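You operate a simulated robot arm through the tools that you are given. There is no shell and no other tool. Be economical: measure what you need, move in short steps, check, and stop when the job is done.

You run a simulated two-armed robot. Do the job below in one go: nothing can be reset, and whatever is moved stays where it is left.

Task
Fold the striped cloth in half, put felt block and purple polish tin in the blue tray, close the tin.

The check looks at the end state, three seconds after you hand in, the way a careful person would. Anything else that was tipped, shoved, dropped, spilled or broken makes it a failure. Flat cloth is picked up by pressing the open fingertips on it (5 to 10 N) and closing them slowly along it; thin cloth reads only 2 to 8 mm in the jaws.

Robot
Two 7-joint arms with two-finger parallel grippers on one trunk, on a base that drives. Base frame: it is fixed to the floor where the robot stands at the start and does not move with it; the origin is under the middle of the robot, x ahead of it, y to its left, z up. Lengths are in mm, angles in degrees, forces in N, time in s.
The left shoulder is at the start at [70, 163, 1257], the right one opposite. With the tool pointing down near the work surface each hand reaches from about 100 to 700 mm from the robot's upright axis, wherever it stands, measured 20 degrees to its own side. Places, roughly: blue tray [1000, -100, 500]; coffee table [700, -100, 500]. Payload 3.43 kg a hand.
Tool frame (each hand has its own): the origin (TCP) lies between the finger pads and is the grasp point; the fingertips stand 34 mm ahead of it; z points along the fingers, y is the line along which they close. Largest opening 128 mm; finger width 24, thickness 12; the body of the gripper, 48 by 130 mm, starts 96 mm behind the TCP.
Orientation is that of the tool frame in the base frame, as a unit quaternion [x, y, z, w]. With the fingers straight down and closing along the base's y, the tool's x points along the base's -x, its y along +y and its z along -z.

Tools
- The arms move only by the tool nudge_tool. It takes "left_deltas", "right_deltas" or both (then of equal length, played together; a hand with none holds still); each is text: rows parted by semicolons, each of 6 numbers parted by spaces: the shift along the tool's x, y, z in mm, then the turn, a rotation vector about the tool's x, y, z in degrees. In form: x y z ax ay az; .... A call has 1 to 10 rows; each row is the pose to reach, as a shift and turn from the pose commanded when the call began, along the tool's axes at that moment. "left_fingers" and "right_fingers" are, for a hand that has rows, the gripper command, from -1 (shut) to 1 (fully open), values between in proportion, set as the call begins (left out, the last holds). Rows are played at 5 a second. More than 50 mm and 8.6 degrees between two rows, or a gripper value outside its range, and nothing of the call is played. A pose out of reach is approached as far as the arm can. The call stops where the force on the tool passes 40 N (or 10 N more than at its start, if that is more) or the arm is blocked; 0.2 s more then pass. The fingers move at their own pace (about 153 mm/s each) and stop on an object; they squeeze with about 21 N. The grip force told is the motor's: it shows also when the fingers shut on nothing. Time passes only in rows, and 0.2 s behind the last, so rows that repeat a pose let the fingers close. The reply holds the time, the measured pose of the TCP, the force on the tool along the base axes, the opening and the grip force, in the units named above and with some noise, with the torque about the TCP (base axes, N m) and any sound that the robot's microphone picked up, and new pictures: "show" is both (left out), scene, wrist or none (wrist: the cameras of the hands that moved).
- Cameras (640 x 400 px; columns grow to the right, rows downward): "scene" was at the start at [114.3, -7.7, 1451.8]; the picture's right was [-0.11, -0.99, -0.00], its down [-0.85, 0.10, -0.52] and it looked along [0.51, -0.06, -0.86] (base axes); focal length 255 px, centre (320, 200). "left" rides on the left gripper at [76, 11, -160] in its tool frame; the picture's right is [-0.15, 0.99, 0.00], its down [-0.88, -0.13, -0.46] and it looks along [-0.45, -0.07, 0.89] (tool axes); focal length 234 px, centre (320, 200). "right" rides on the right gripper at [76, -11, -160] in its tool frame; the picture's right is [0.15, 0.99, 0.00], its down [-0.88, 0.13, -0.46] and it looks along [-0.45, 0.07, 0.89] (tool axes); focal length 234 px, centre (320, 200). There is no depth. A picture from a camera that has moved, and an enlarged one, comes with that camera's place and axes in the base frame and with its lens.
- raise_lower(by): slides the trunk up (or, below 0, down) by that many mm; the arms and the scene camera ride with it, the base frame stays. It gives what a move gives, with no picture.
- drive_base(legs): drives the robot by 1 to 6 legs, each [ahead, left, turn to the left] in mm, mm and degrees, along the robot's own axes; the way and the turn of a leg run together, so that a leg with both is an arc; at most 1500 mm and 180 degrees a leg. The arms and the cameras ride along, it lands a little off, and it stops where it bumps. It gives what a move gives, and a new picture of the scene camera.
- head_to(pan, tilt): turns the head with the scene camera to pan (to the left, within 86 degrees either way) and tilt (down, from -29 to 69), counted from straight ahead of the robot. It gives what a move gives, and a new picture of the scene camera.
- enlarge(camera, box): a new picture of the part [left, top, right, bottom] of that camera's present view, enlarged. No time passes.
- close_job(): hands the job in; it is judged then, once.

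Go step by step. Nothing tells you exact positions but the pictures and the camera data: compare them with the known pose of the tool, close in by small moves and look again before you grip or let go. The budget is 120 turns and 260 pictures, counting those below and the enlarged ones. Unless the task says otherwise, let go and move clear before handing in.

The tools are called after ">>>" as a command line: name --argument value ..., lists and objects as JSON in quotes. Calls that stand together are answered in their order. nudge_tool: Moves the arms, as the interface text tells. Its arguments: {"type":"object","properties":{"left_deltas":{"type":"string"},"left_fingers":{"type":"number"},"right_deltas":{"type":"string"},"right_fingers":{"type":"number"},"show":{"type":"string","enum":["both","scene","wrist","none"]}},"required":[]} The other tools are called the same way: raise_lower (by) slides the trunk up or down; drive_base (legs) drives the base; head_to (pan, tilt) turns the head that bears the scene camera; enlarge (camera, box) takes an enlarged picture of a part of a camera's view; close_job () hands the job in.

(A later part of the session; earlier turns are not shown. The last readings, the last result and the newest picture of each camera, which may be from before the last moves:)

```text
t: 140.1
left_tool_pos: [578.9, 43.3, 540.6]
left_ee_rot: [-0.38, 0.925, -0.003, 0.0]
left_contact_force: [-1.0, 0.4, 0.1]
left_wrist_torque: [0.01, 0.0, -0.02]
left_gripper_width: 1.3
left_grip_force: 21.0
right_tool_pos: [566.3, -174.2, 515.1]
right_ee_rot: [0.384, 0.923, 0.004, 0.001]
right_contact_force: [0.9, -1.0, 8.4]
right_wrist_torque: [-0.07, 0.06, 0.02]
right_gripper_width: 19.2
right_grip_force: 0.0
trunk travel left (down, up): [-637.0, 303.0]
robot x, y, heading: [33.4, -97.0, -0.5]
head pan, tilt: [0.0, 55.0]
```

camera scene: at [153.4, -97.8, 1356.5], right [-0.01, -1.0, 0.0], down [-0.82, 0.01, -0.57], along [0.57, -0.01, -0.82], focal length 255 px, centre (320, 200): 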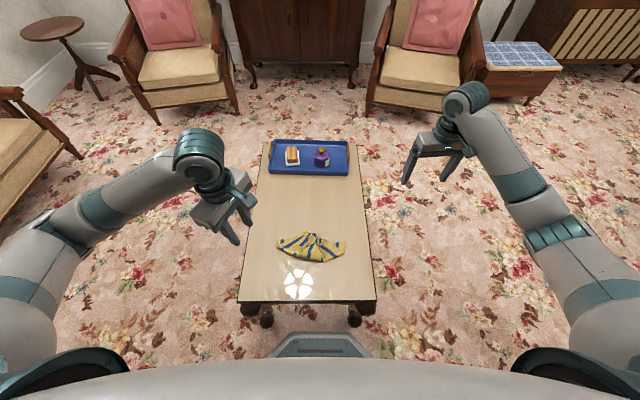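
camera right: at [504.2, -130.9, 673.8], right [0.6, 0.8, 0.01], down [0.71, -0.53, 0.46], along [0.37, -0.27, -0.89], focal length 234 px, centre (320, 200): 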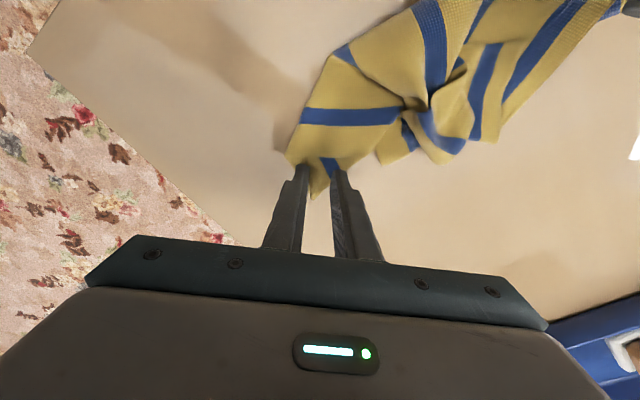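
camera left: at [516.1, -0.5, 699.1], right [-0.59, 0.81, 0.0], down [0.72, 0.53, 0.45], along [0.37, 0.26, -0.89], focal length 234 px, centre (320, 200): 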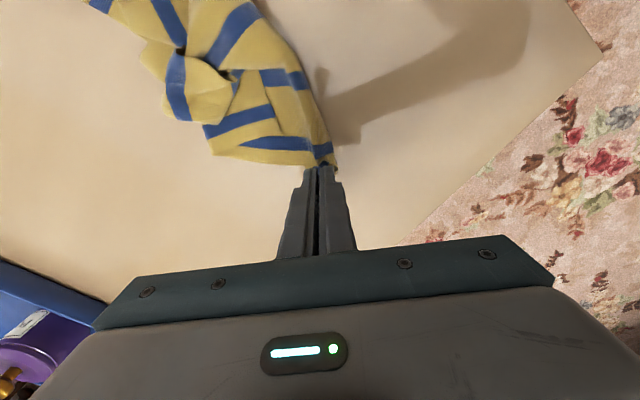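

>>> nudge_tool --right_deltas "0 0 0.1 0 0 0" --right_fingers -0.78 --show "none"

>>> nudge_tool --right_deltas "0 0 0 0 0 0" --right_fingers -0.85 --show "none"

>>> nudge_tool --right_deltas "0 0 0 0 0 0" --right_fingers -0.92 --show "none"

>>> nudge_tool --right_deltas "0 0 0 0 0 0;0 0 0 0 0 0;0 0 -12 0 0 0;0 0 -25 0 0 0;0 0 -25 0 0 0" --right_fingers -1 --show "wrist"

```text
t: 140.5
left_tool_pos: [578.5, 44.5, 540.7]
left_ee_rot: [-0.38, 0.925, -0.004, 0.0]
left_contact_force: [0.0, 0.8, 0.5]
left_wrist_torque: [-0.02, 0.02, -0.01]
left_gripper_width: 1.7
left_grip_force: 21.0
right_tool_pos: [566.4, -174.3, 515.9]
right_ee_rot: [0.383, 0.924, 0.004, 0.001]
right_contact_force: [0.2, 1.5, 11.0]
right_wrist_torque: [-0.03, 0.08, 0.0]
right_gripper_width: 13.8
right_grip_force: 0.0
trunk travel left (down, up): [-637.0, 303.0]
robot x, y, heading: [35.5, -101.2, -0.6]
head pan, tilt: [0.0, 55.0]
```

```text
t: 140.9
left_tool_pos: [578.1, 44.0, 540.3]
left_ee_rot: [-0.38, 0.925, -0.004, 0.0]
left_contact_force: [0.1, 0.3, 0.2]
left_wrist_torque: [0.01, -0.03, -0.02]
left_gripper_width: 1.4
left_grip_force: 20.5
right_tool_pos: [567.8, -175.1, 513.7]
right_ee_rot: [0.384, 0.923, 0.005, 0.002]
right_contact_force: [0.6, -0.1, 11.8]
right_wrist_torque: [0.01, 0.09, 0.0]
right_gripper_width: 9.1
right_grip_force: 0.0
trunk travel left (down, up): [-637.0, 303.0]
robot x, y, heading: [32.6, -93.3, -0.5]
head pan, tilt: [0.0, 55.0]
```

```text
t: 141.3
left_tool_pos: [577.6, 44.6, 540.8]
left_ee_rot: [-0.38, 0.925, -0.003, -0.001]
left_contact_force: [0.1, 0.0, -0.2]
left_wrist_torque: [0.0, 0.01, 0.03]
left_gripper_width: 1.5
left_grip_force: 20.7
right_tool_pos: [566.2, -174.8, 517.1]
right_ee_rot: [0.384, 0.923, 0.005, 0.002]
right_contact_force: [-0.7, 0.5, 12.8]
right_wrist_torque: [-0.02, 0.09, 0.05]
right_gripper_width: 4.4
right_grip_force: 0.1
trunk travel left (down, up): [-637.0, 303.0]
robot x, y, heading: [35.0, -97.4, -0.6]
head pan, tilt: [0.0, 55.0]
```

```text
t: 142.5
left_tool_pos: [577.8, 44.6, 539.2]
left_ee_rot: [-0.38, 0.925, -0.002, -0.001]
left_contact_force: [-0.2, 0.2, -1.0]
left_wrist_torque: [-0.01, -0.03, 0.0]
left_gripper_width: 1.3
left_grip_force: 20.8
right_tool_pos: [566.0, -179.4, 538.8]
right_ee_rot: [0.384, 0.923, 0.003, 0.001]
right_contact_force: [0.0, -0.3, -0.5]
right_wrist_torque: [-0.02, 0.02, 0.0]
right_gripper_width: 1.7
right_grip_force: 20.6
trunk travel left (down, up): [-637.0, 303.0]
robot x, y, heading: [36.4, -96.7, -0.8]
head pan, tilt: [0.0, 55.0]
camera right: at [503.6, -134.0, 696.4], right [0.6, 0.8, 0.0], down [0.71, -0.53, 0.46], along [0.37, -0.27, -0.89], focal length 234 px, centre (320, 200)
```

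right: 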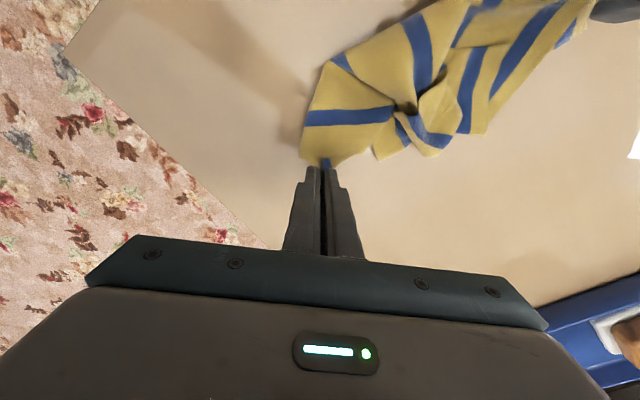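

Both corners are held (1.3 and 1.7 mm). I'll lift the edge high so the cloth hangs open.

>>> nudge_tool --left_deltas "0 0 -30 0 0 0;0 0 -60 0 0 0;0 0 -90 0 0 0;0 0 -120 0 0 0;0 0 -150 0 0 0;0 0 -180 0 0 0;0 0 -210 0 0 0;0 0 -240 0 0 0;0 0 -240 0 0 0" --right_deltas "0 0 -30 0 0 0;0 0 -60 0 0 0;0 0 -90 0 0 0;0 0 -120 0 0 0;0 0 -150 0 0 0;0 0 -180 0 0 0;0 0 -210 0 0 0;0 0 -240 0 0 0;0 0 -240 0 0 0" --show "both"

>>> enlarge --camera "scene" --box '[220, 160, 412, 280]'

```text
t: 143.7
left_tool_pos: [580.7, 45.6, 670.4]
left_ee_rot: [-0.381, 0.924, -0.001, 0.0]
left_contact_force: [-0.1, 0.8, 1.0]
left_wrist_torque: [0.01, -0.01, 0.02]
left_gripper_width: 0.0
left_grip_force: 21.0
right_tool_pos: [562.6, -312.3, 638.5]
right_ee_rot: [0.411, 0.906, -0.099, 0.033]
right_contact_force: [-0.4, -0.6, -0.2]
right_wrist_torque: [-0.02, 0.01, 0.01]
right_gripper_width: 1.9
right_grip_force: 21.3
right hand out of reach, approached as far as the arm can: row 5
trunk travel left (down, up): [-637.0, 303.0]
robot x, y, heading: [35.9, -96.8, -0.5]
head pan, tilt: [0.0, 55.0]
stopped in row 5 (right hand): the arm was blocked; the commanded pose is now the measured one
camera scene: at [154.1, -97.9, 1356.4], right [-0.01, -1.0, 0.0], down [-0.82, 0.01, -0.57], along [0.57, -0.01, -0.82], focal length 255 px, centre (320, 200)
camera right: at [506.3, -231.5, 784.8], right [0.64, 0.75, -0.17], down [0.69, -0.47, 0.55], along [0.33, -0.47, -0.82], focal length 234 px, centre (320, 200)
camera left: at [517.5, 1.0, 829.4], right [-0.59, 0.81, 0.0], down [0.72, 0.53, 0.46], along [0.37, 0.27, -0.89], focal length 234 px, centre (320, 200)
```

scene: 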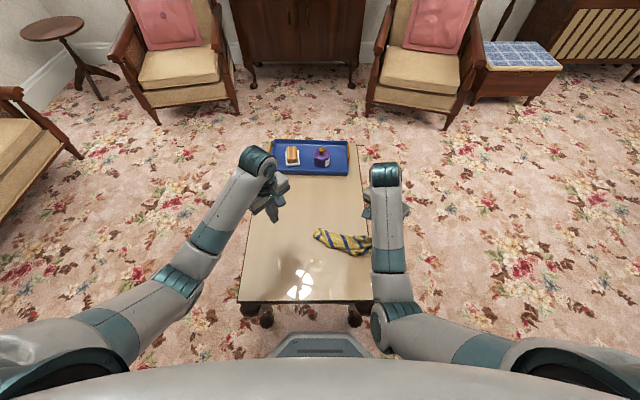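
right: 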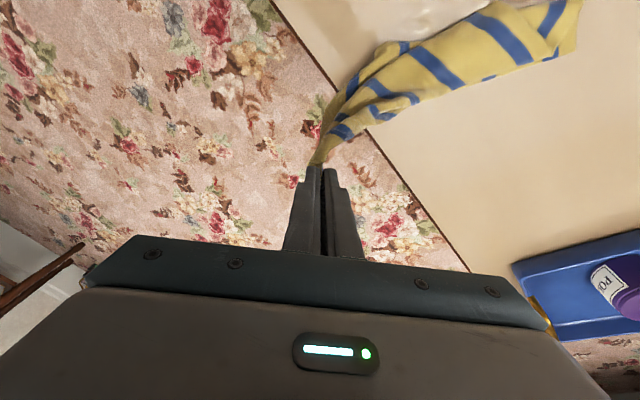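
left: 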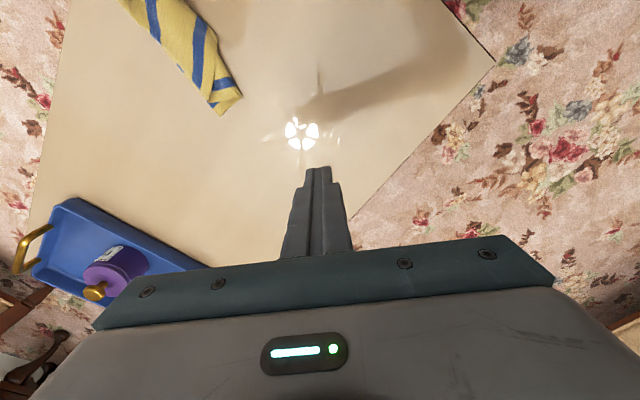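

```text
3.33 times, centred on (316, 220) of scene
camera zoom: at [154.1, -97.9, 1356.4], right [-0.01, -1.0, 0.0], down [-0.82, 0.01, -0.57], along [0.57, -0.01, -0.82], focal length 850 px, centre (333, 133)
```

zoom: 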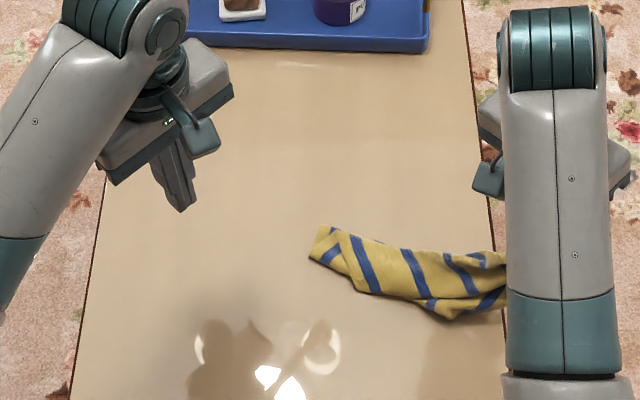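

The right arm flipped its posture and the left corner slipped out. The right hand still holds corner B, so I'll square that hand up and lift high to let the cloth hang open.

>>> nudge_tool --right_deltas "10 4 -25 -1.7 0.6 -7;21 9 -51 -3.4 1.1 -13.9;32 13 -77 -5 1.7 -20.9;42 18 -103 -6.7 2.2 -27.8;53 22 -129 -8.4 2.8 -34.8;63 27 -155 -10 3.3 -41.7;74 31 -181 -11.7 3.9 -48.7;74 31 -181 -11.7 3.9 -48.7" --show "both"

```text
t: 144.3
left_tool_pos: [581.5, 45.1, 671.9]
left_ee_rot: [-0.381, 0.925, -0.002, 0.0]
left_contact_force: [1.6, 0.5, 0.5]
left_wrist_torque: [0.04, -0.01, 0.01]
left_gripper_width: 0.1
left_grip_force: 21.4
right_tool_pos: [545.5, -402.4, 673.0]
right_ee_rot: [0.327, 0.929, -0.168, 0.042]
right_contact_force: [0.8, 0.6, -0.3]
right_wrist_torque: [0.0, -0.02, -0.01]
right_gripper_width: 1.8
right_grip_force: 21.1
right hand out of reach, approached as far as the arm can: row 3
trunk travel left (down, up): [-637.0, 303.0]
robot x, y, heading: [32.8, -96.4, -0.6]
head pan, tilt: [0.0, 55.0]
stopped in row 3 (right hand): the arm was blocked; the commanded pose is now the measured one
camera scene: at [153.4, -98.2, 1356.5], right [-0.01, -1.0, 0.0], down [-0.82, 0.01, -0.57], along [0.57, -0.01, -0.82], focal length 255 px, centre (320, 200)
camera right: at [484.5, -311.5, 811.2], right [0.5, 0.81, -0.31], down [0.78, -0.27, 0.56], along [0.37, -0.52, -0.77], focal length 234 px, centre (320, 200)
```

scene: 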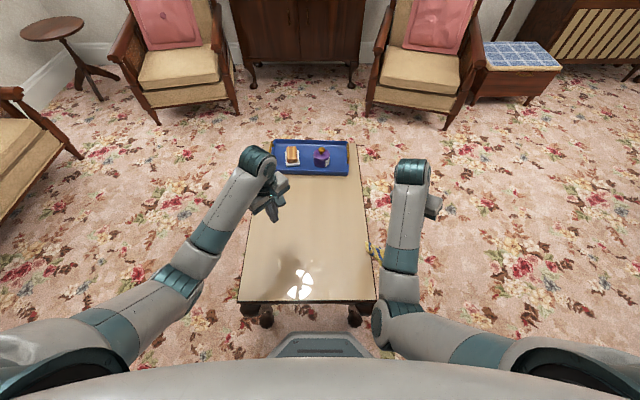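
right: 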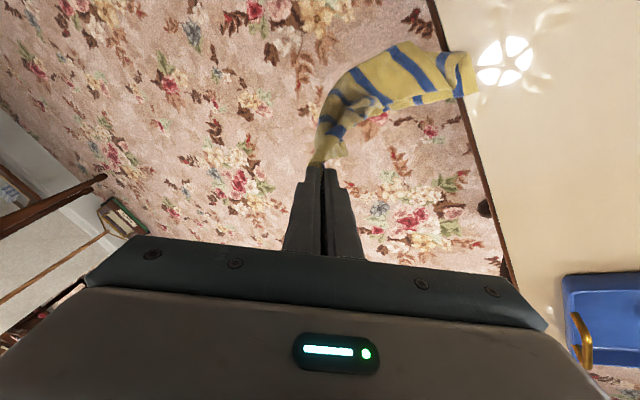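

>>> raise_lower --by 220

>>> nudge_tool --right_deltas "0 0 0 0 0 0;0 0 -5 0 0 0;0 0 -10 0 0 0" --show "scene"

```text
t: 146.6
left_tool_pos: [579.5, 45.6, 890.2]
left_ee_rot: [-0.381, 0.925, -0.002, 0.001]
left_contact_force: [0.6, -0.1, -0.2]
left_wrist_torque: [0.03, -0.01, 0.03]
left_gripper_width: 0.0
left_grip_force: 20.5
right_tool_pos: [545.6, -403.4, 893.9]
right_ee_rot: [0.326, 0.929, -0.167, 0.043]
right_contact_force: [0.7, -0.6, -0.1]
right_wrist_torque: [0.01, 0.01, 0.0]
right_gripper_width: 1.9
right_grip_force: 20.7
trunk travel left (down, up): [-857.0, 83.0]
robot x, y, heading: [32.1, -96.0, -0.6]
head pan, tilt: [0.0, 55.0]
```

```text
t: 147.4
left_tool_pos: [580.4, 46.5, 890.9]
left_ee_rot: [-0.381, 0.925, -0.002, 0.001]
left_contact_force: [0.0, 0.1, -0.7]
left_wrist_torque: [0.0, 0.01, 0.0]
left_gripper_width: 0.0
left_grip_force: 21.4
right_tool_pos: [539.4, -415.7, 898.5]
right_ee_rot: [0.328, 0.925, -0.185, 0.041]
right_contact_force: [0.1, -0.3, -0.1]
right_wrist_torque: [0.0, -0.02, 0.01]
right_gripper_width: 2.2
right_grip_force: 20.9
trunk travel left (down, up): [-857.0, 83.0]
robot x, y, heading: [33.5, -93.9, -0.6]
head pan, tilt: [0.0, 55.0]
camera scene: at [153.2, -98.2, 1576.5], right [-0.01, -1.0, 0.0], down [-0.82, 0.01, -0.57], along [0.57, -0.01, -0.82], focal length 255 px, centre (320, 200)
```

scene: 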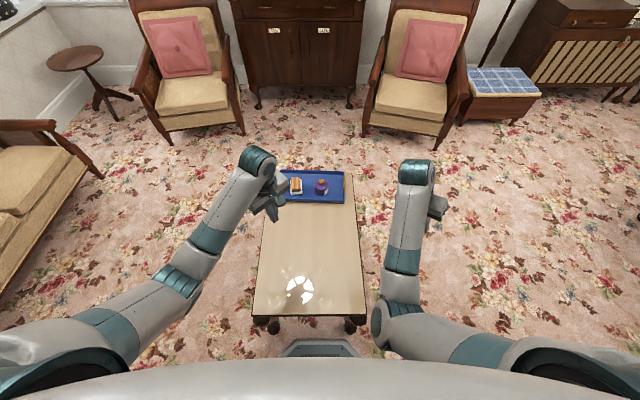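

>>> nudge_tool --right_deltas "0 0 0 -3.6 0.8 -6.4;0 0 0 -7.2 1.6 -12.9;0 0 0 -10.8 2.4 -19.3;0 0 0 -14.5 3.2 -25.7;0 0 0 -18 4 -32.2;0 0 0 -21.7 4.8 -38.6;0 0 0 -21.7 4.8 -38.6" --show "both"

```text
t: 148.9
left_tool_pos: [580.0, 45.2, 890.1]
left_ee_rot: [-0.38, 0.925, -0.001, 0.001]
left_contact_force: [0.3, 0.4, -0.2]
left_wrist_torque: [0.01, -0.02, 0.01]
left_gripper_width: 0.0
left_grip_force: 20.6
right_tool_pos: [539.6, -483.6, 915.1]
right_ee_rot: [0.026, 0.998, -0.049, 0.006]
right_contact_force: [-0.4, 0.2, 0.0]
right_wrist_torque: [-0.01, 0.01, -0.03]
right_gripper_width: 2.0
right_grip_force: 21.2
trunk travel left (down, up): [-857.0, 83.0]
robot x, y, heading: [37.6, -97.2, -0.2]
head pan, tilt: [0.0, 55.0]
stopped in row 7 (right hand): the arm was blocked; the commanded pose is now the measured one
camera scene: at [153.6, -98.2, 1576.5], right [-0.01, -1.0, 0.0], down [-0.82, 0.01, -0.57], along [0.57, -0.01, -0.82], focal length 255 px, centre (320, 200)
camera right: at [461.4, -475.5, 1072.4], right [-0.09, 0.99, -0.1], down [0.88, 0.13, 0.45], along [0.46, -0.04, -0.89], focal length 234 px, centre (320, 200)
```

scene: 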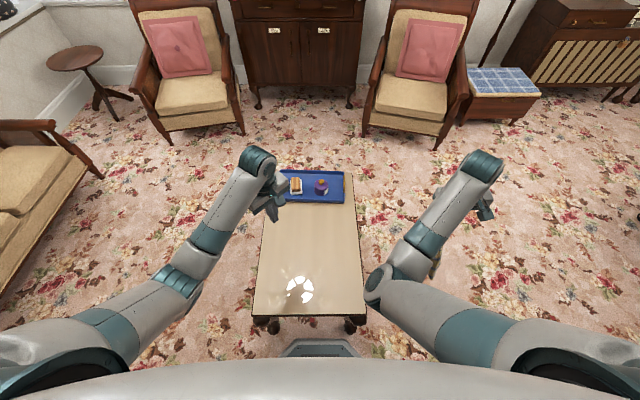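
right: 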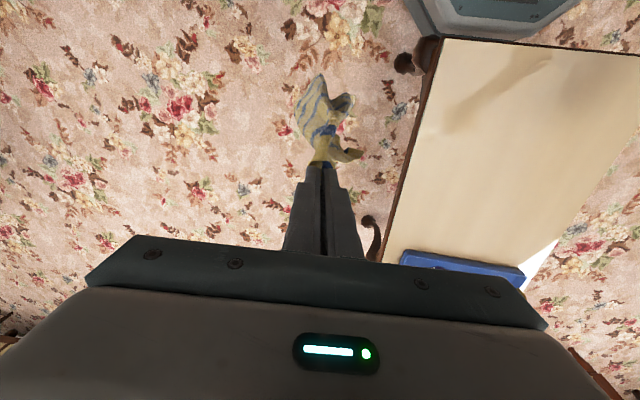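

The right hand holds corner B with the cloth hanging clear. I'll lay it out diagonally on the empty table by lowering while driving back. First I shift the base left, raise the left hand out of the way and bring the cloth over the table.

>>> drive_base --legs '[[0, 340, 0]]'

>>> nudge_tool --right_deltas "-20 30 0 -1 0 0;-45 60 0 -2 0.2 -0.6;-70 95 0 -3.2 0.4 -1.2;-95 130 0 -4.2 0.6 -1.8;-120 162 0 -5 0.7 -2.4;-148 192 0 -5.6 0.7 -3;-148 192 0 -5.6 0.7 -3" --left_deltas "0 0 -40 0 0 0;0 0 -80 0 0 0;0 0 -120 0 0 0;0 0 -160 0 0 0;0 0 -200 0 0 0;0 0 -240 0 0 0;0 0 -240 0 0 0" --show "both"

```text
t: 151.1
left_tool_pos: [583.3, 389.9, 891.4]
left_ee_rot: [-0.381, 0.924, -0.001, 0.001]
left_contact_force: [-0.5, 0.8, -0.4]
left_wrist_torque: [-0.04, -0.01, 0.02]
left_gripper_width: 0.3
left_grip_force: 20.8
right_tool_pos: [541.9, -138.3, 913.8]
right_ee_rot: [0.026, 0.998, -0.048, 0.005]
right_contact_force: [0.1, 0.3, -0.7]
right_wrist_torque: [-0.03, 0.0, -0.02]
right_gripper_width: 1.8
right_grip_force: 20.8
trunk travel left (down, up): [-857.0, 83.0]
robot x, y, heading: [37.0, 246.0, -0.2]
head pan, tilt: [0.0, 55.0]
camera scene: at [156.2, 246.0, 1576.5], right [-0.01, -1.0, 0.0], down [-0.82, 0.01, -0.57], along [0.57, 0.0, -0.82], focal length 255 px, centre (320, 200)
```

scene: 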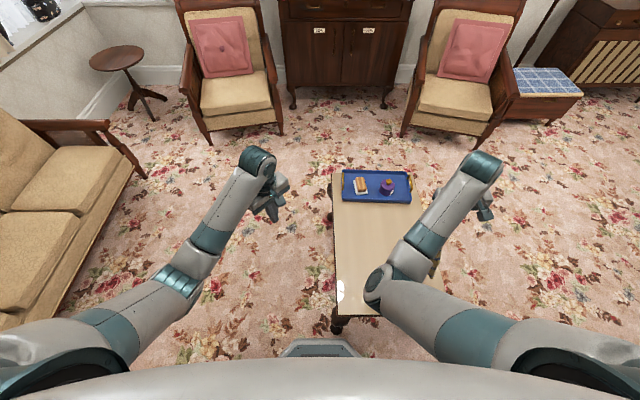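

```text
t: 152.7
left_tool_pos: [580.9, 392.3, 1132.9]
left_ee_rot: [-0.381, 0.925, -0.001, -0.001]
left_contact_force: [0.6, 0.0, 0.1]
left_wrist_torque: [0.02, -0.01, 0.02]
left_gripper_width: 0.0
left_grip_force: 21.0
right_tool_pos: [700.1, 34.8, 896.7]
right_ee_rot: [0.005, 1.0, -0.004, 0.0]
right_contact_force: [0.2, 0.7, -0.8]
right_wrist_torque: [-0.02, -0.04, -0.01]
right_gripper_width: 1.9
right_grip_force: 20.7
trunk travel left (down, up): [-857.0, 83.0]
robot x, y, heading: [39.6, 246.9, -0.5]
head pan, tilt: [0.0, 55.0]
camera scene: at [155.9, 246.4, 1576.5], right [-0.01, -1.0, 0.0], down [-0.82, 0.01, -0.57], along [0.57, 0.0, -0.82], focal length 255 px, centre (320, 200)
camera right: at [623.9, 25.9, 1054.8], right [-0.14, 0.99, -0.01], down [0.88, 0.13, 0.45], along [0.45, 0.05, -0.89], focal length 234 px, centre (320, 200)
camera left: at [518.8, 347.6, 1291.7], right [-0.59, 0.8, 0.0], down [0.72, 0.53, 0.46], along [0.37, 0.27, -0.89], focal length 234 px, centre (320, 200)
```

scene: 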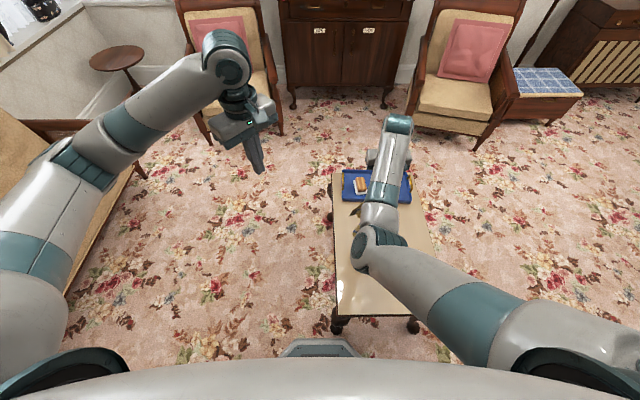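
right: 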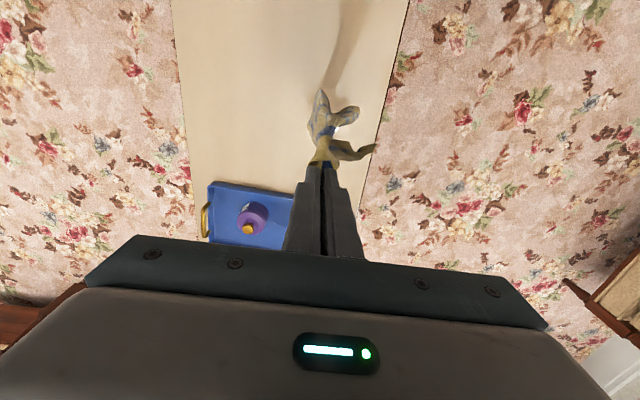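
left: 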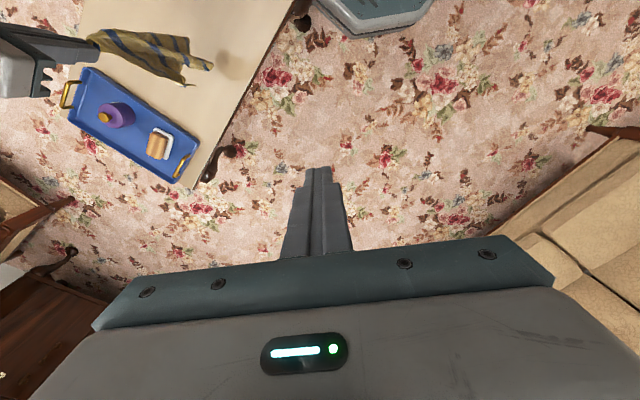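

>>> enlarge --camera "left" --box '[40, 0, 280, 150]'

```text
2.67 times, centred on (160, 75) of left
camera zoom: at [518.8, 347.6, 1291.7], right [-0.59, 0.8, 0.0], down [0.72, 0.53, 0.46], along [0.37, 0.27, -0.89], focal length 624 px, centre (747, 533)
```

zoom: 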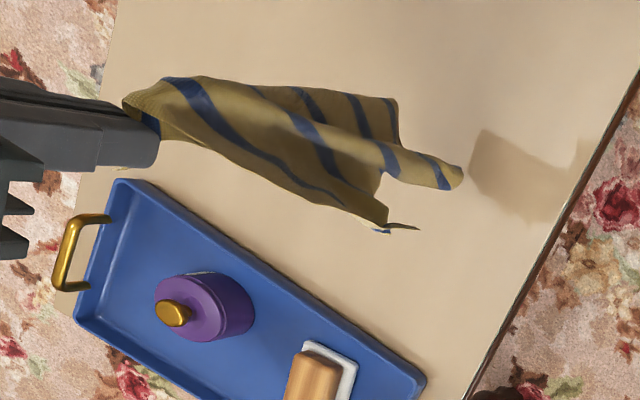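

The cloth hangs in a nice drape with corner D near the table at about (685,60). Now I'll alternate lowering with diagonal back-driving to spread it.

>>> raise_lower --by -75

>>> drive_base --legs '[[-36, -35, 0]]'

>>> raise_lower --by -70

>>> drive_base --legs '[[-50, -48, 0]]'

>>> raise_lower --by -75

>>> drive_base --legs '[[-52, -50, 0]]'

>>> enlarge --camera "left" --box '[40, 0, 280, 150]'

```text
t: 153.8
left_tool_pos: [580.8, 392.9, 1057.7]
left_ee_rot: [-0.382, 0.924, -0.002, 0.0]
left_contact_force: [1.2, -0.5, 0.2]
left_wrist_torque: [0.0, 0.04, -0.01]
left_gripper_width: 0.0
left_grip_force: 21.0
right_tool_pos: [700.9, 35.9, 822.3]
right_ee_rot: [0.004, 1.0, -0.005, 0.001]
right_contact_force: [0.0, -0.4, 1.1]
right_wrist_torque: [-0.02, 0.0, -0.01]
right_gripper_width: 2.1
right_grip_force: 20.7
trunk travel left (down, up): [-782.0, 158.0]
robot x, y, heading: [36.6, 246.2, -0.4]
head pan, tilt: [0.0, 55.0]
```

```text
t: 154.8
left_tool_pos: [548.4, 359.1, 1056.3]
left_ee_rot: [-0.382, 0.924, -0.003, 0.0]
left_contact_force: [0.1, 0.7, -0.8]
left_wrist_torque: [0.01, 0.03, -0.01]
left_gripper_width: 0.0
left_grip_force: 21.4
right_tool_pos: [666.3, 3.0, 820.8]
right_ee_rot: [0.003, 1.0, -0.007, -0.001]
right_contact_force: [-0.2, 0.4, 0.0]
right_wrist_torque: [-0.03, -0.01, -0.02]
right_gripper_width: 1.5
right_grip_force: 20.8
trunk travel left (down, up): [-782.0, 158.0]
robot x, y, heading: [-0.5, 210.7, -0.6]
head pan, tilt: [0.0, 55.0]
camera scene: at [123.3, 214.2, 1501.2], right [-0.01, -1.0, 0.0], down [-0.82, 0.0, -0.57], along [0.57, 0.0, -0.82], focal length 255 px, centre (320, 200)
```

scene: 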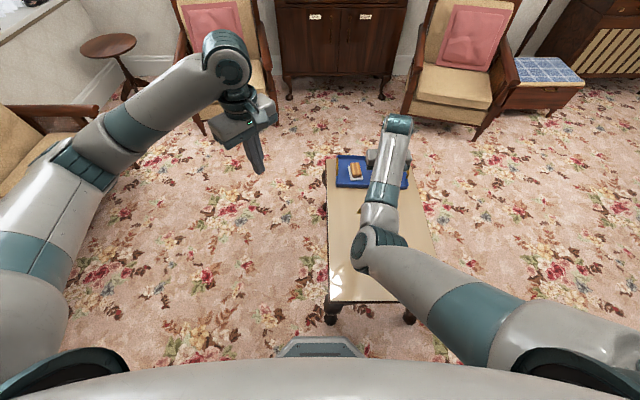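

```text
t: 155.9
left_tool_pos: [545.8, 359.1, 987.6]
left_ee_rot: [-0.382, 0.924, -0.002, 0.001]
left_contact_force: [0.2, 0.5, 0.5]
left_wrist_torque: [0.0, -0.01, -0.02]
left_gripper_width: 0.0
left_grip_force: 21.4
right_tool_pos: [665.0, 0.6, 751.9]
right_ee_rot: [0.004, 1.0, -0.006, 0.0]
right_contact_force: [-0.2, 0.3, -0.1]
right_wrist_torque: [0.03, -0.01, -0.04]
right_gripper_width: 2.0
right_grip_force: 21.0
trunk travel left (down, up): [-712.0, 228.0]
robot x, y, heading: [-1.0, 213.1, -0.4]
head pan, tilt: [0.0, 55.0]
```

```text
t: 156.9
left_tool_pos: [494.9, 310.9, 987.6]
left_ee_rot: [-0.382, 0.924, -0.002, 0.001]
left_contact_force: [-0.1, -0.5, 0.2]
left_wrist_torque: [-0.02, -0.04, -0.02]
left_gripper_width: 0.0
left_grip_force: 20.9
right_tool_pos: [613.9, -46.7, 752.5]
right_ee_rot: [0.003, 1.0, -0.007, -0.001]
right_contact_force: [0.7, -0.2, -0.5]
right_wrist_torque: [0.03, -0.02, 0.02]
right_gripper_width: 2.1
right_grip_force: 20.9
trunk travel left (down, up): [-712.0, 228.0]
robot x, y, heading: [-49.7, 165.0, -0.1]
head pan, tilt: [0.0, 55.0]
camera scene: at [69.6, 164.0, 1431.5], right [-0.01, -1.0, 0.0], down [-0.82, 0.01, -0.57], along [0.57, 0.0, -0.82], focal length 255 px, centre (320, 200)
```

scene: 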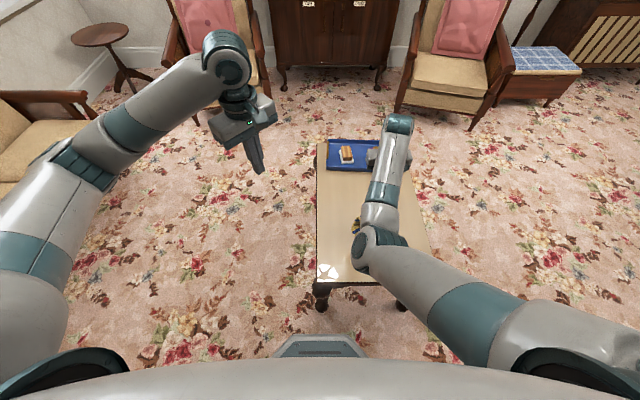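

```text
t: 158.0
left_tool_pos: [495.5, 311.2, 911.7]
left_ee_rot: [-0.381, 0.924, -0.002, 0.001]
left_contact_force: [0.8, 0.3, 0.7]
left_wrist_torque: [-0.02, 0.01, -0.01]
left_gripper_width: 0.2
left_grip_force: 21.2
right_tool_pos: [613.9, -48.9, 676.9]
right_ee_rot: [0.005, 1.0, -0.006, 0.0]
right_contact_force: [-0.2, -0.4, 0.6]
right_wrist_torque: [0.01, 0.01, -0.01]
right_gripper_width: 1.9
right_grip_force: 20.8
trunk travel left (down, up): [-637.0, 303.0]
robot x, y, heading: [-52.3, 166.5, -0.3]
head pan, tilt: [0.0, 55.0]
```

```text
t: 159.0
left_tool_pos: [443.4, 260.7, 913.3]
left_ee_rot: [-0.382, 0.924, -0.002, 0.001]
left_contact_force: [-0.5, -0.2, 0.7]
left_wrist_torque: [0.02, -0.02, 0.02]
left_gripper_width: 0.0
left_grip_force: 21.6
right_tool_pos: [562.9, -97.7, 677.1]
right_ee_rot: [0.004, 1.0, -0.006, 0.001]
right_contact_force: [-0.1, 0.0, 0.5]
right_wrist_torque: [-0.03, -0.03, -0.02]
right_gripper_width: 1.9
right_grip_force: 21.0
trunk travel left (down, up): [-637.0, 303.0]
robot x, y, heading: [-100.6, 116.6, -0.5]
head pan, tilt: [0.0, 55.0]
camera scene: at [17.0, 114.1, 1356.6], right [-0.01, -1.0, 0.0], down [-0.82, 0.01, -0.57], along [0.57, 0.0, -0.82], focal length 255 px, centre (320, 200)
```

scene: 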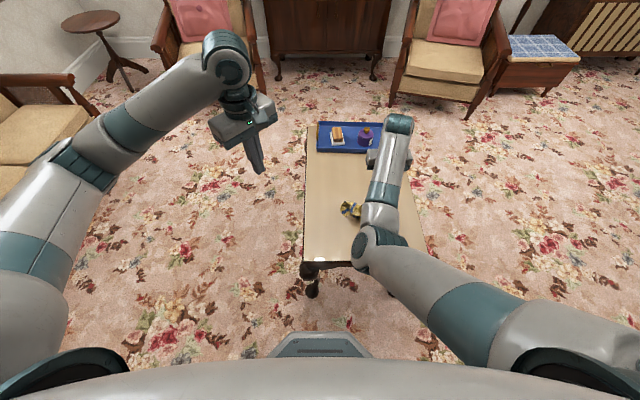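

```text
2.67 times, centred on (160, 75) of left
camera zoom: at [380.2, 216.0, 1071.6], right [-0.59, 0.8, 0.0], down [0.71, 0.53, 0.46], along [0.37, 0.27, -0.89], focal length 624 px, centre (747, 533)
```

zoom: 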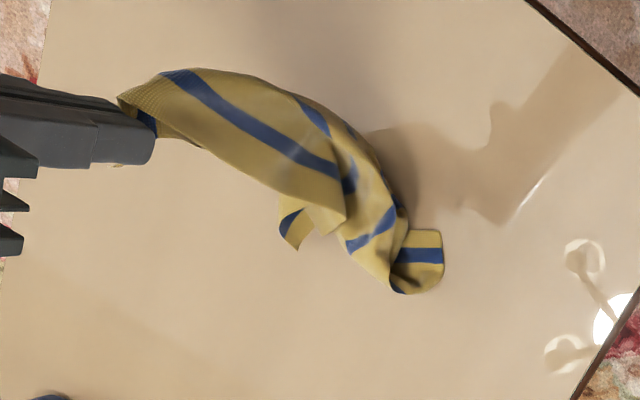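

>>> raise_lower --by -75

>>> drive_base --legs '[[-52, -50, 0]]'

>>> raise_lower --by -68

>>> drive_base --legs '[[-45, -43, 0]]'

>>> enlarge --camera "left" --box '[0, 0, 320, 200]'

```text
t: 160.1
left_tool_pos: [443.5, 261.5, 837.7]
left_ee_rot: [-0.383, 0.924, -0.002, 0.001]
left_contact_force: [0.3, -0.5, 1.1]
left_wrist_torque: [-0.01, -0.01, 0.02]
left_gripper_width: 0.0
left_grip_force: 20.3
right_tool_pos: [562.0, -96.9, 601.7]
right_ee_rot: [0.003, 1.0, -0.007, 0.0]
right_contact_force: [0.2, 0.2, 1.1]
right_wrist_torque: [-0.03, -0.03, -0.02]
right_gripper_width: 1.8
right_grip_force: 21.5
trunk travel left (down, up): [-562.0, 378.0]
robot x, y, heading: [-101.8, 117.4, -0.2]
head pan, tilt: [0.0, 55.0]
```

```text
t: 161.2
left_tool_pos: [389.8, 212.6, 838.0]
left_ee_rot: [-0.382, 0.924, -0.002, 0.001]
left_contact_force: [0.3, 0.0, 0.8]
left_wrist_torque: [0.05, -0.06, 0.01]
left_gripper_width: 0.0
left_grip_force: 20.9
right_tool_pos: [509.8, -145.2, 601.3]
right_ee_rot: [0.004, 1.0, -0.007, 0.001]
right_contact_force: [0.4, -1.9, 0.2]
right_wrist_torque: [0.02, -0.01, -0.05]
right_gripper_width: 1.9
right_grip_force: 20.6
trunk travel left (down, up): [-562.0, 378.0]
robot x, y, heading: [-151.6, 70.4, -0.5]
head pan, tilt: [0.0, 55.0]
camera scene: at [-35.5, 66.0, 1281.6], right [-0.01, -1.0, 0.0], down [-0.82, 0.01, -0.57], along [0.57, 0.0, -0.82], focal length 255 px, centre (320, 200)
```

scene: 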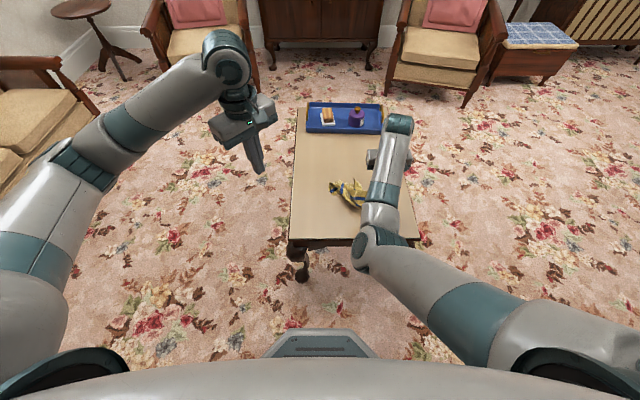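

```text
t: 162.2
left_tool_pos: [391.3, 213.3, 769.1]
left_ee_rot: [-0.382, 0.924, -0.001, 0.0]
left_contact_force: [-0.7, 0.5, 0.4]
left_wrist_torque: [-0.02, 0.01, 0.02]
left_gripper_width: 0.0
left_grip_force: 21.1
right_tool_pos: [509.6, -146.1, 534.7]
right_ee_rot: [0.003, 1.0, -0.007, 0.0]
right_contact_force: [-0.2, 0.1, -0.8]
right_wrist_torque: [0.02, -0.02, -0.01]
right_gripper_width: 1.6
right_grip_force: 21.3
trunk travel left (down, up): [-494.0, 446.0]
robot x, y, heading: [-155.0, 72.1, -0.4]
head pan, tilt: [0.0, 55.0]
```

```text
t: 163.2
left_tool_pos: [344.7, 171.1, 769.3]
left_ee_rot: [-0.382, 0.924, -0.002, 0.001]
left_contact_force: [-0.3, 0.2, 0.1]
left_wrist_torque: [0.03, -0.03, 0.03]
left_gripper_width: 0.0
left_grip_force: 21.0
right_tool_pos: [465.5, -187.8, 534.7]
right_ee_rot: [0.003, 1.0, -0.006, 0.001]
right_contact_force: [-0.4, -0.6, 0.6]
right_wrist_torque: [0.0, -0.02, 0.0]
right_gripper_width: 2.0
right_grip_force: 21.2
trunk travel left (down, up): [-494.0, 446.0]
robot x, y, heading: [-196.4, 28.6, -0.4]
head pan, tilt: [0.0, 55.0]
camera scene: at [-80.5, 24.3, 1213.7], right [-0.01, -1.0, 0.0], down [-0.82, 0.01, -0.57], along [0.57, 0.0, -0.82], focal length 255 px, centre (320, 200)
```

scene: 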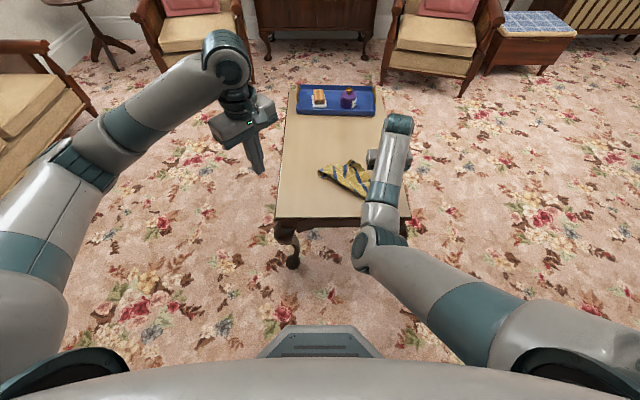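

```text
2.00 times, centred on (160, 100) of left
camera zoom: at [282.7, 126.4, 928.7], right [-0.6, 0.8, 0.0], down [0.71, 0.53, 0.46], along [0.37, 0.27, -0.89], focal length 468 px, centre (640, 400)
```

zoom: 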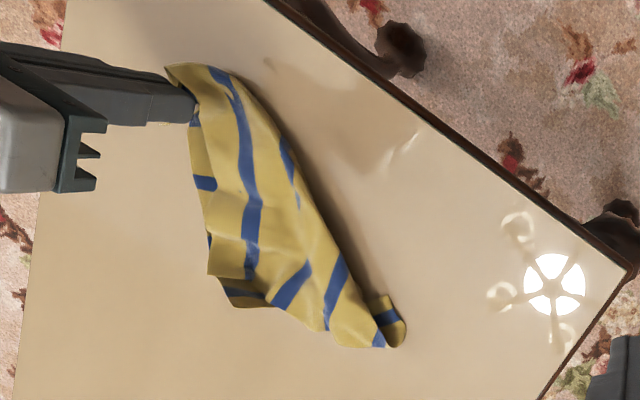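

>>> nudge_tool --right_deltas "10 -10 8 0 0 0;20 -20 14 0 0 0;20 -20 14 0 0 0" --show "none"

>>> nudge_tool --right_deltas "0 0 0 0 0 0;0 0 0 0 0 0;0 0 -40 0 0 0;0 0 -80 0 0 0;0 -40 -100 0 0 0;0 -80 -120 0 0 0;0 -120 -140 0 0 0;0 -160 -150 0 0 0" --right_fingers -0.6 --show "none"

>>> enlarge --camera "left" --box '[0, 0, 320, 200]'

>>> enlarge --camera "scene" --box '[270, 130, 430, 230]'

```text
t: 164.0
left_tool_pos: [346.3, 173.1, 768.8]
left_ee_rot: [-0.382, 0.924, -0.001, 0.001]
left_contact_force: [0.0, -1.0, -0.6]
left_wrist_torque: [0.01, 0.0, 0.01]
left_gripper_width: 0.2
left_grip_force: 21.1
right_tool_pos: [444.9, -208.6, 519.7]
right_ee_rot: [0.004, 1.0, -0.007, 0.0]
right_contact_force: [1.2, 0.8, 0.5]
right_wrist_torque: [-0.04, 0.02, 0.01]
right_gripper_width: 1.8
right_grip_force: 20.7
trunk travel left (down, up): [-494.0, 446.0]
robot x, y, heading: [-197.0, 28.1, -0.1]
head pan, tilt: [0.0, 55.0]
```

```text
t: 165.8
left_tool_pos: [345.8, 173.4, 770.3]
left_ee_rot: [-0.382, 0.924, -0.001, 0.001]
left_contact_force: [0.1, -0.7, 1.0]
left_wrist_torque: [0.02, 0.02, -0.01]
left_gripper_width: 0.0
left_grip_force: 21.6
right_tool_pos: [444.7, -363.7, 669.6]
right_ee_rot: [0.003, 1.0, -0.006, 0.0]
right_contact_force: [0.2, -0.2, 0.1]
right_wrist_torque: [0.03, 0.04, 0.0]
right_gripper_width: 25.3
right_grip_force: 0.0
trunk travel left (down, up): [-494.0, 446.0]
robot x, y, heading: [-200.3, 26.9, -0.2]
head pan, tilt: [0.0, 55.0]
```

```text
2.00 times, centred on (160, 100) of left
camera zoom: at [283.5, 126.7, 928.1], right [-0.6, 0.8, 0.0], down [0.71, 0.53, 0.46], along [0.37, 0.27, -0.89], focal length 468 px, centre (640, 400)
```

zoom: 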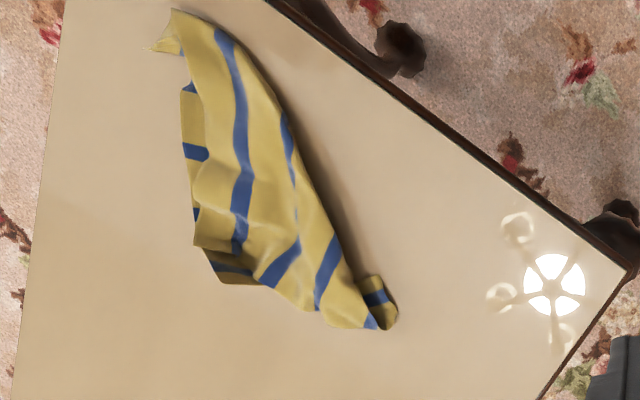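

```text
4.00 times, centred on (350, 180) of scene
camera zoom: at [-79.4, 24.6, 1213.5], right [-0.01, -1.0, 0.0], down [-0.82, 0.01, -0.57], along [0.57, 0.0, -0.82], focal length 1020 px, centre (200, 280)
```

zoom: 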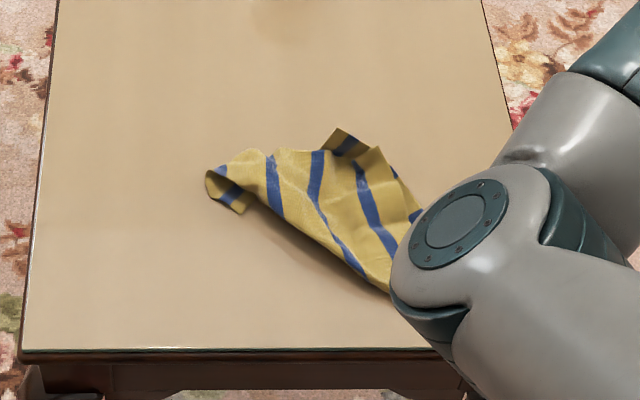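

The cloth is down with several corners exposed. I'll drive back to the centred spot, restore both arm postures, and get a clear view.

>>> drive_base --legs '[[0, -125, 0], [237, 0, 0]]'

>>> nudge_tool --right_deltas "0 0 0 0 0 -8;0 0 0 0 0 -16;0 0 0 0 0 -24;0 0 0 0 0 -32;0 0 0 0 0 -40;0 0 0 0 0 -48;0 0 0 0 0 -56;0 0 0 0 0 -64;0 0 0 0 0 -70" --left_deltas "0 0 -10 0 0 5;0 0 -20 0 0 10;0 0 -30 0 0 15;0 0 -30 0 0 20;0 0 -30 0 0 25;0 0 -30 0 0 30;0 0 -30 0 0 35;0 0 -30 0 0 40;0 0 -30 0 0 45" --left_fingers -0.6 --show "none"

>>> nudge_tool --right_deltas "0 0 0 0 0 8;0 0 0 0 0 16;0 0 0 0 0 24;0 0 0 0 0 32;0 0 0 0 0 40;0 0 0 0 0 48;0 0 0 0 0 56;0 0 0 0 0 64;0 0 0 0 0 70;0 0 0 0 0 70" --show "scene"

>>> enlarge --camera "scene" --box '[250, 200, 410, 300]'

>>> enlarge --camera "left" --box '[0, 0, 320, 200]'

```text
t: 168.4
left_tool_pos: [580.8, 46.5, 769.1]
left_ee_rot: [-0.382, 0.924, -0.003, 0.001]
left_contact_force: [1.5, -0.3, 0.2]
left_wrist_torque: [-0.01, 0.0, 0.01]
left_gripper_width: 0.2
left_grip_force: 21.7
right_tool_pos: [677.9, -491.1, 670.0]
right_ee_rot: [0.004, 1.0, -0.007, 0.0]
right_contact_force: [1.2, -0.3, -0.1]
right_wrist_torque: [0.0, -0.01, -0.01]
right_gripper_width: 25.7
right_grip_force: 0.0
trunk travel left (down, up): [-494.0, 446.0]
robot x, y, heading: [35.6, -99.1, -0.3]
head pan, tilt: [0.0, 55.0]
camera scene: at [155.5, -100.2, 1213.4], right [-0.01, -1.0, 0.0], down [-0.82, 0.01, -0.57], along [0.57, 0.0, -0.82], focal length 255 px, centre (320, 200)
```

scene: 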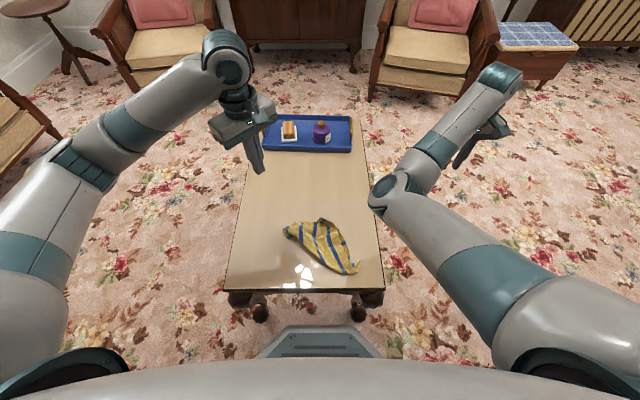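

```text
t: 170.4
left_tool_pos: [579.3, 47.2, 798.7]
left_ee_rot: [0.002, 1.0, -0.002, 0.002]
left_contact_force: [-0.5, 0.0, 1.2]
left_wrist_torque: [-0.01, -0.02, 0.02]
left_gripper_width: 25.7
left_grip_force: 0.1
right_tool_pos: [678.9, -490.9, 671.6]
right_ee_rot: [-0.572, 0.82, -0.006, -0.003]
right_contact_force: [-1.0, 0.2, -0.3]
right_wrist_torque: [0.0, 0.0, 0.0]
right_gripper_width: 25.4
right_grip_force: 0.1
trunk travel left (down, up): [-494.0, 446.0]
robot x, y, heading: [34.4, -96.9, 0.0]
head pan, tilt: [0.0, 55.0]
```

```text
t: 172.6
left_tool_pos: [580.8, 46.7, 799.4]
left_ee_rot: [0.0, 1.0, -0.001, 0.002]
left_contact_force: [0.0, 0.1, -1.0]
left_wrist_torque: [0.01, -0.01, -0.03]
left_gripper_width: 25.8
left_grip_force: 0.1
right_tool_pos: [676.0, -490.2, 670.9]
right_ee_rot: [0.004, 1.0, -0.007, 0.0]
right_contact_force: [-0.3, -0.1, 0.2]
right_wrist_torque: [-0.01, -0.03, 0.02]
right_gripper_width: 25.4
right_grip_force: 0.0
trunk travel left (down, up): [-494.0, 446.0]
robot x, y, heading: [35.0, -100.4, -0.4]
head pan, tilt: [0.0, 55.0]
camera scene: at [154.5, -100.1, 1213.5], right [-0.01, -1.0, 0.0], down [-0.82, 0.01, -0.57], along [0.57, 0.0, -0.82], focal length 255 px, centre (320, 200)
```

scene: 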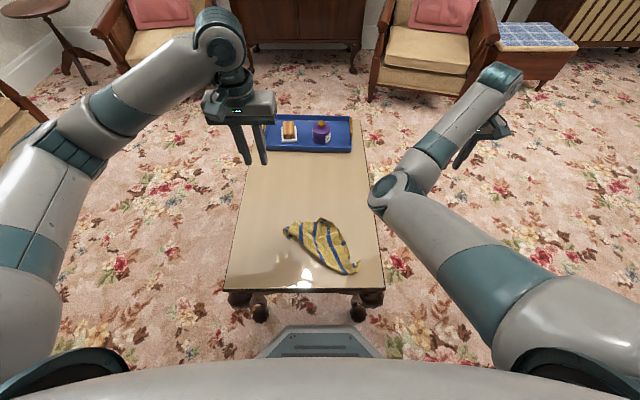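

```text
4.00 times, centred on (330, 250) of scene
camera zoom: at [154.5, -100.1, 1213.5], right [-0.01, -1.0, 0.0], down [-0.82, 0.01, -0.57], along [0.57, 0.0, -0.82], focal length 1020 px, centre (280, 0)
```

zoom: 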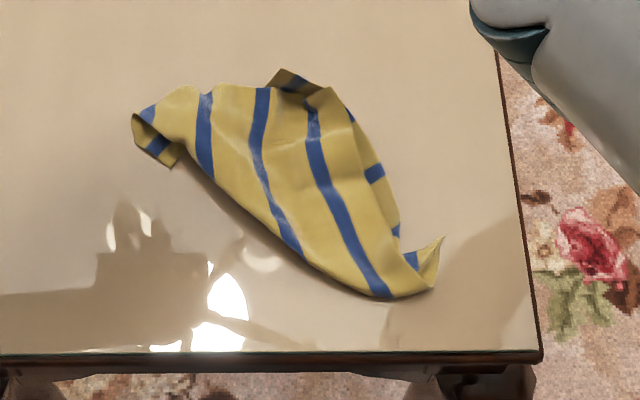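

```text
2.00 times, centred on (160, 100) of left
camera zoom: at [502.8, 58.6, 957.7], right [0.15, 0.99, 0.0], down [0.88, -0.13, 0.46], along [0.45, -0.07, -0.89], focal length 468 px, centre (640, 400)
```

zoom: 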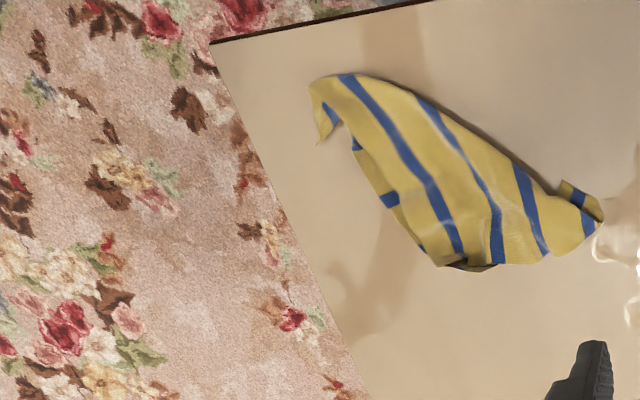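

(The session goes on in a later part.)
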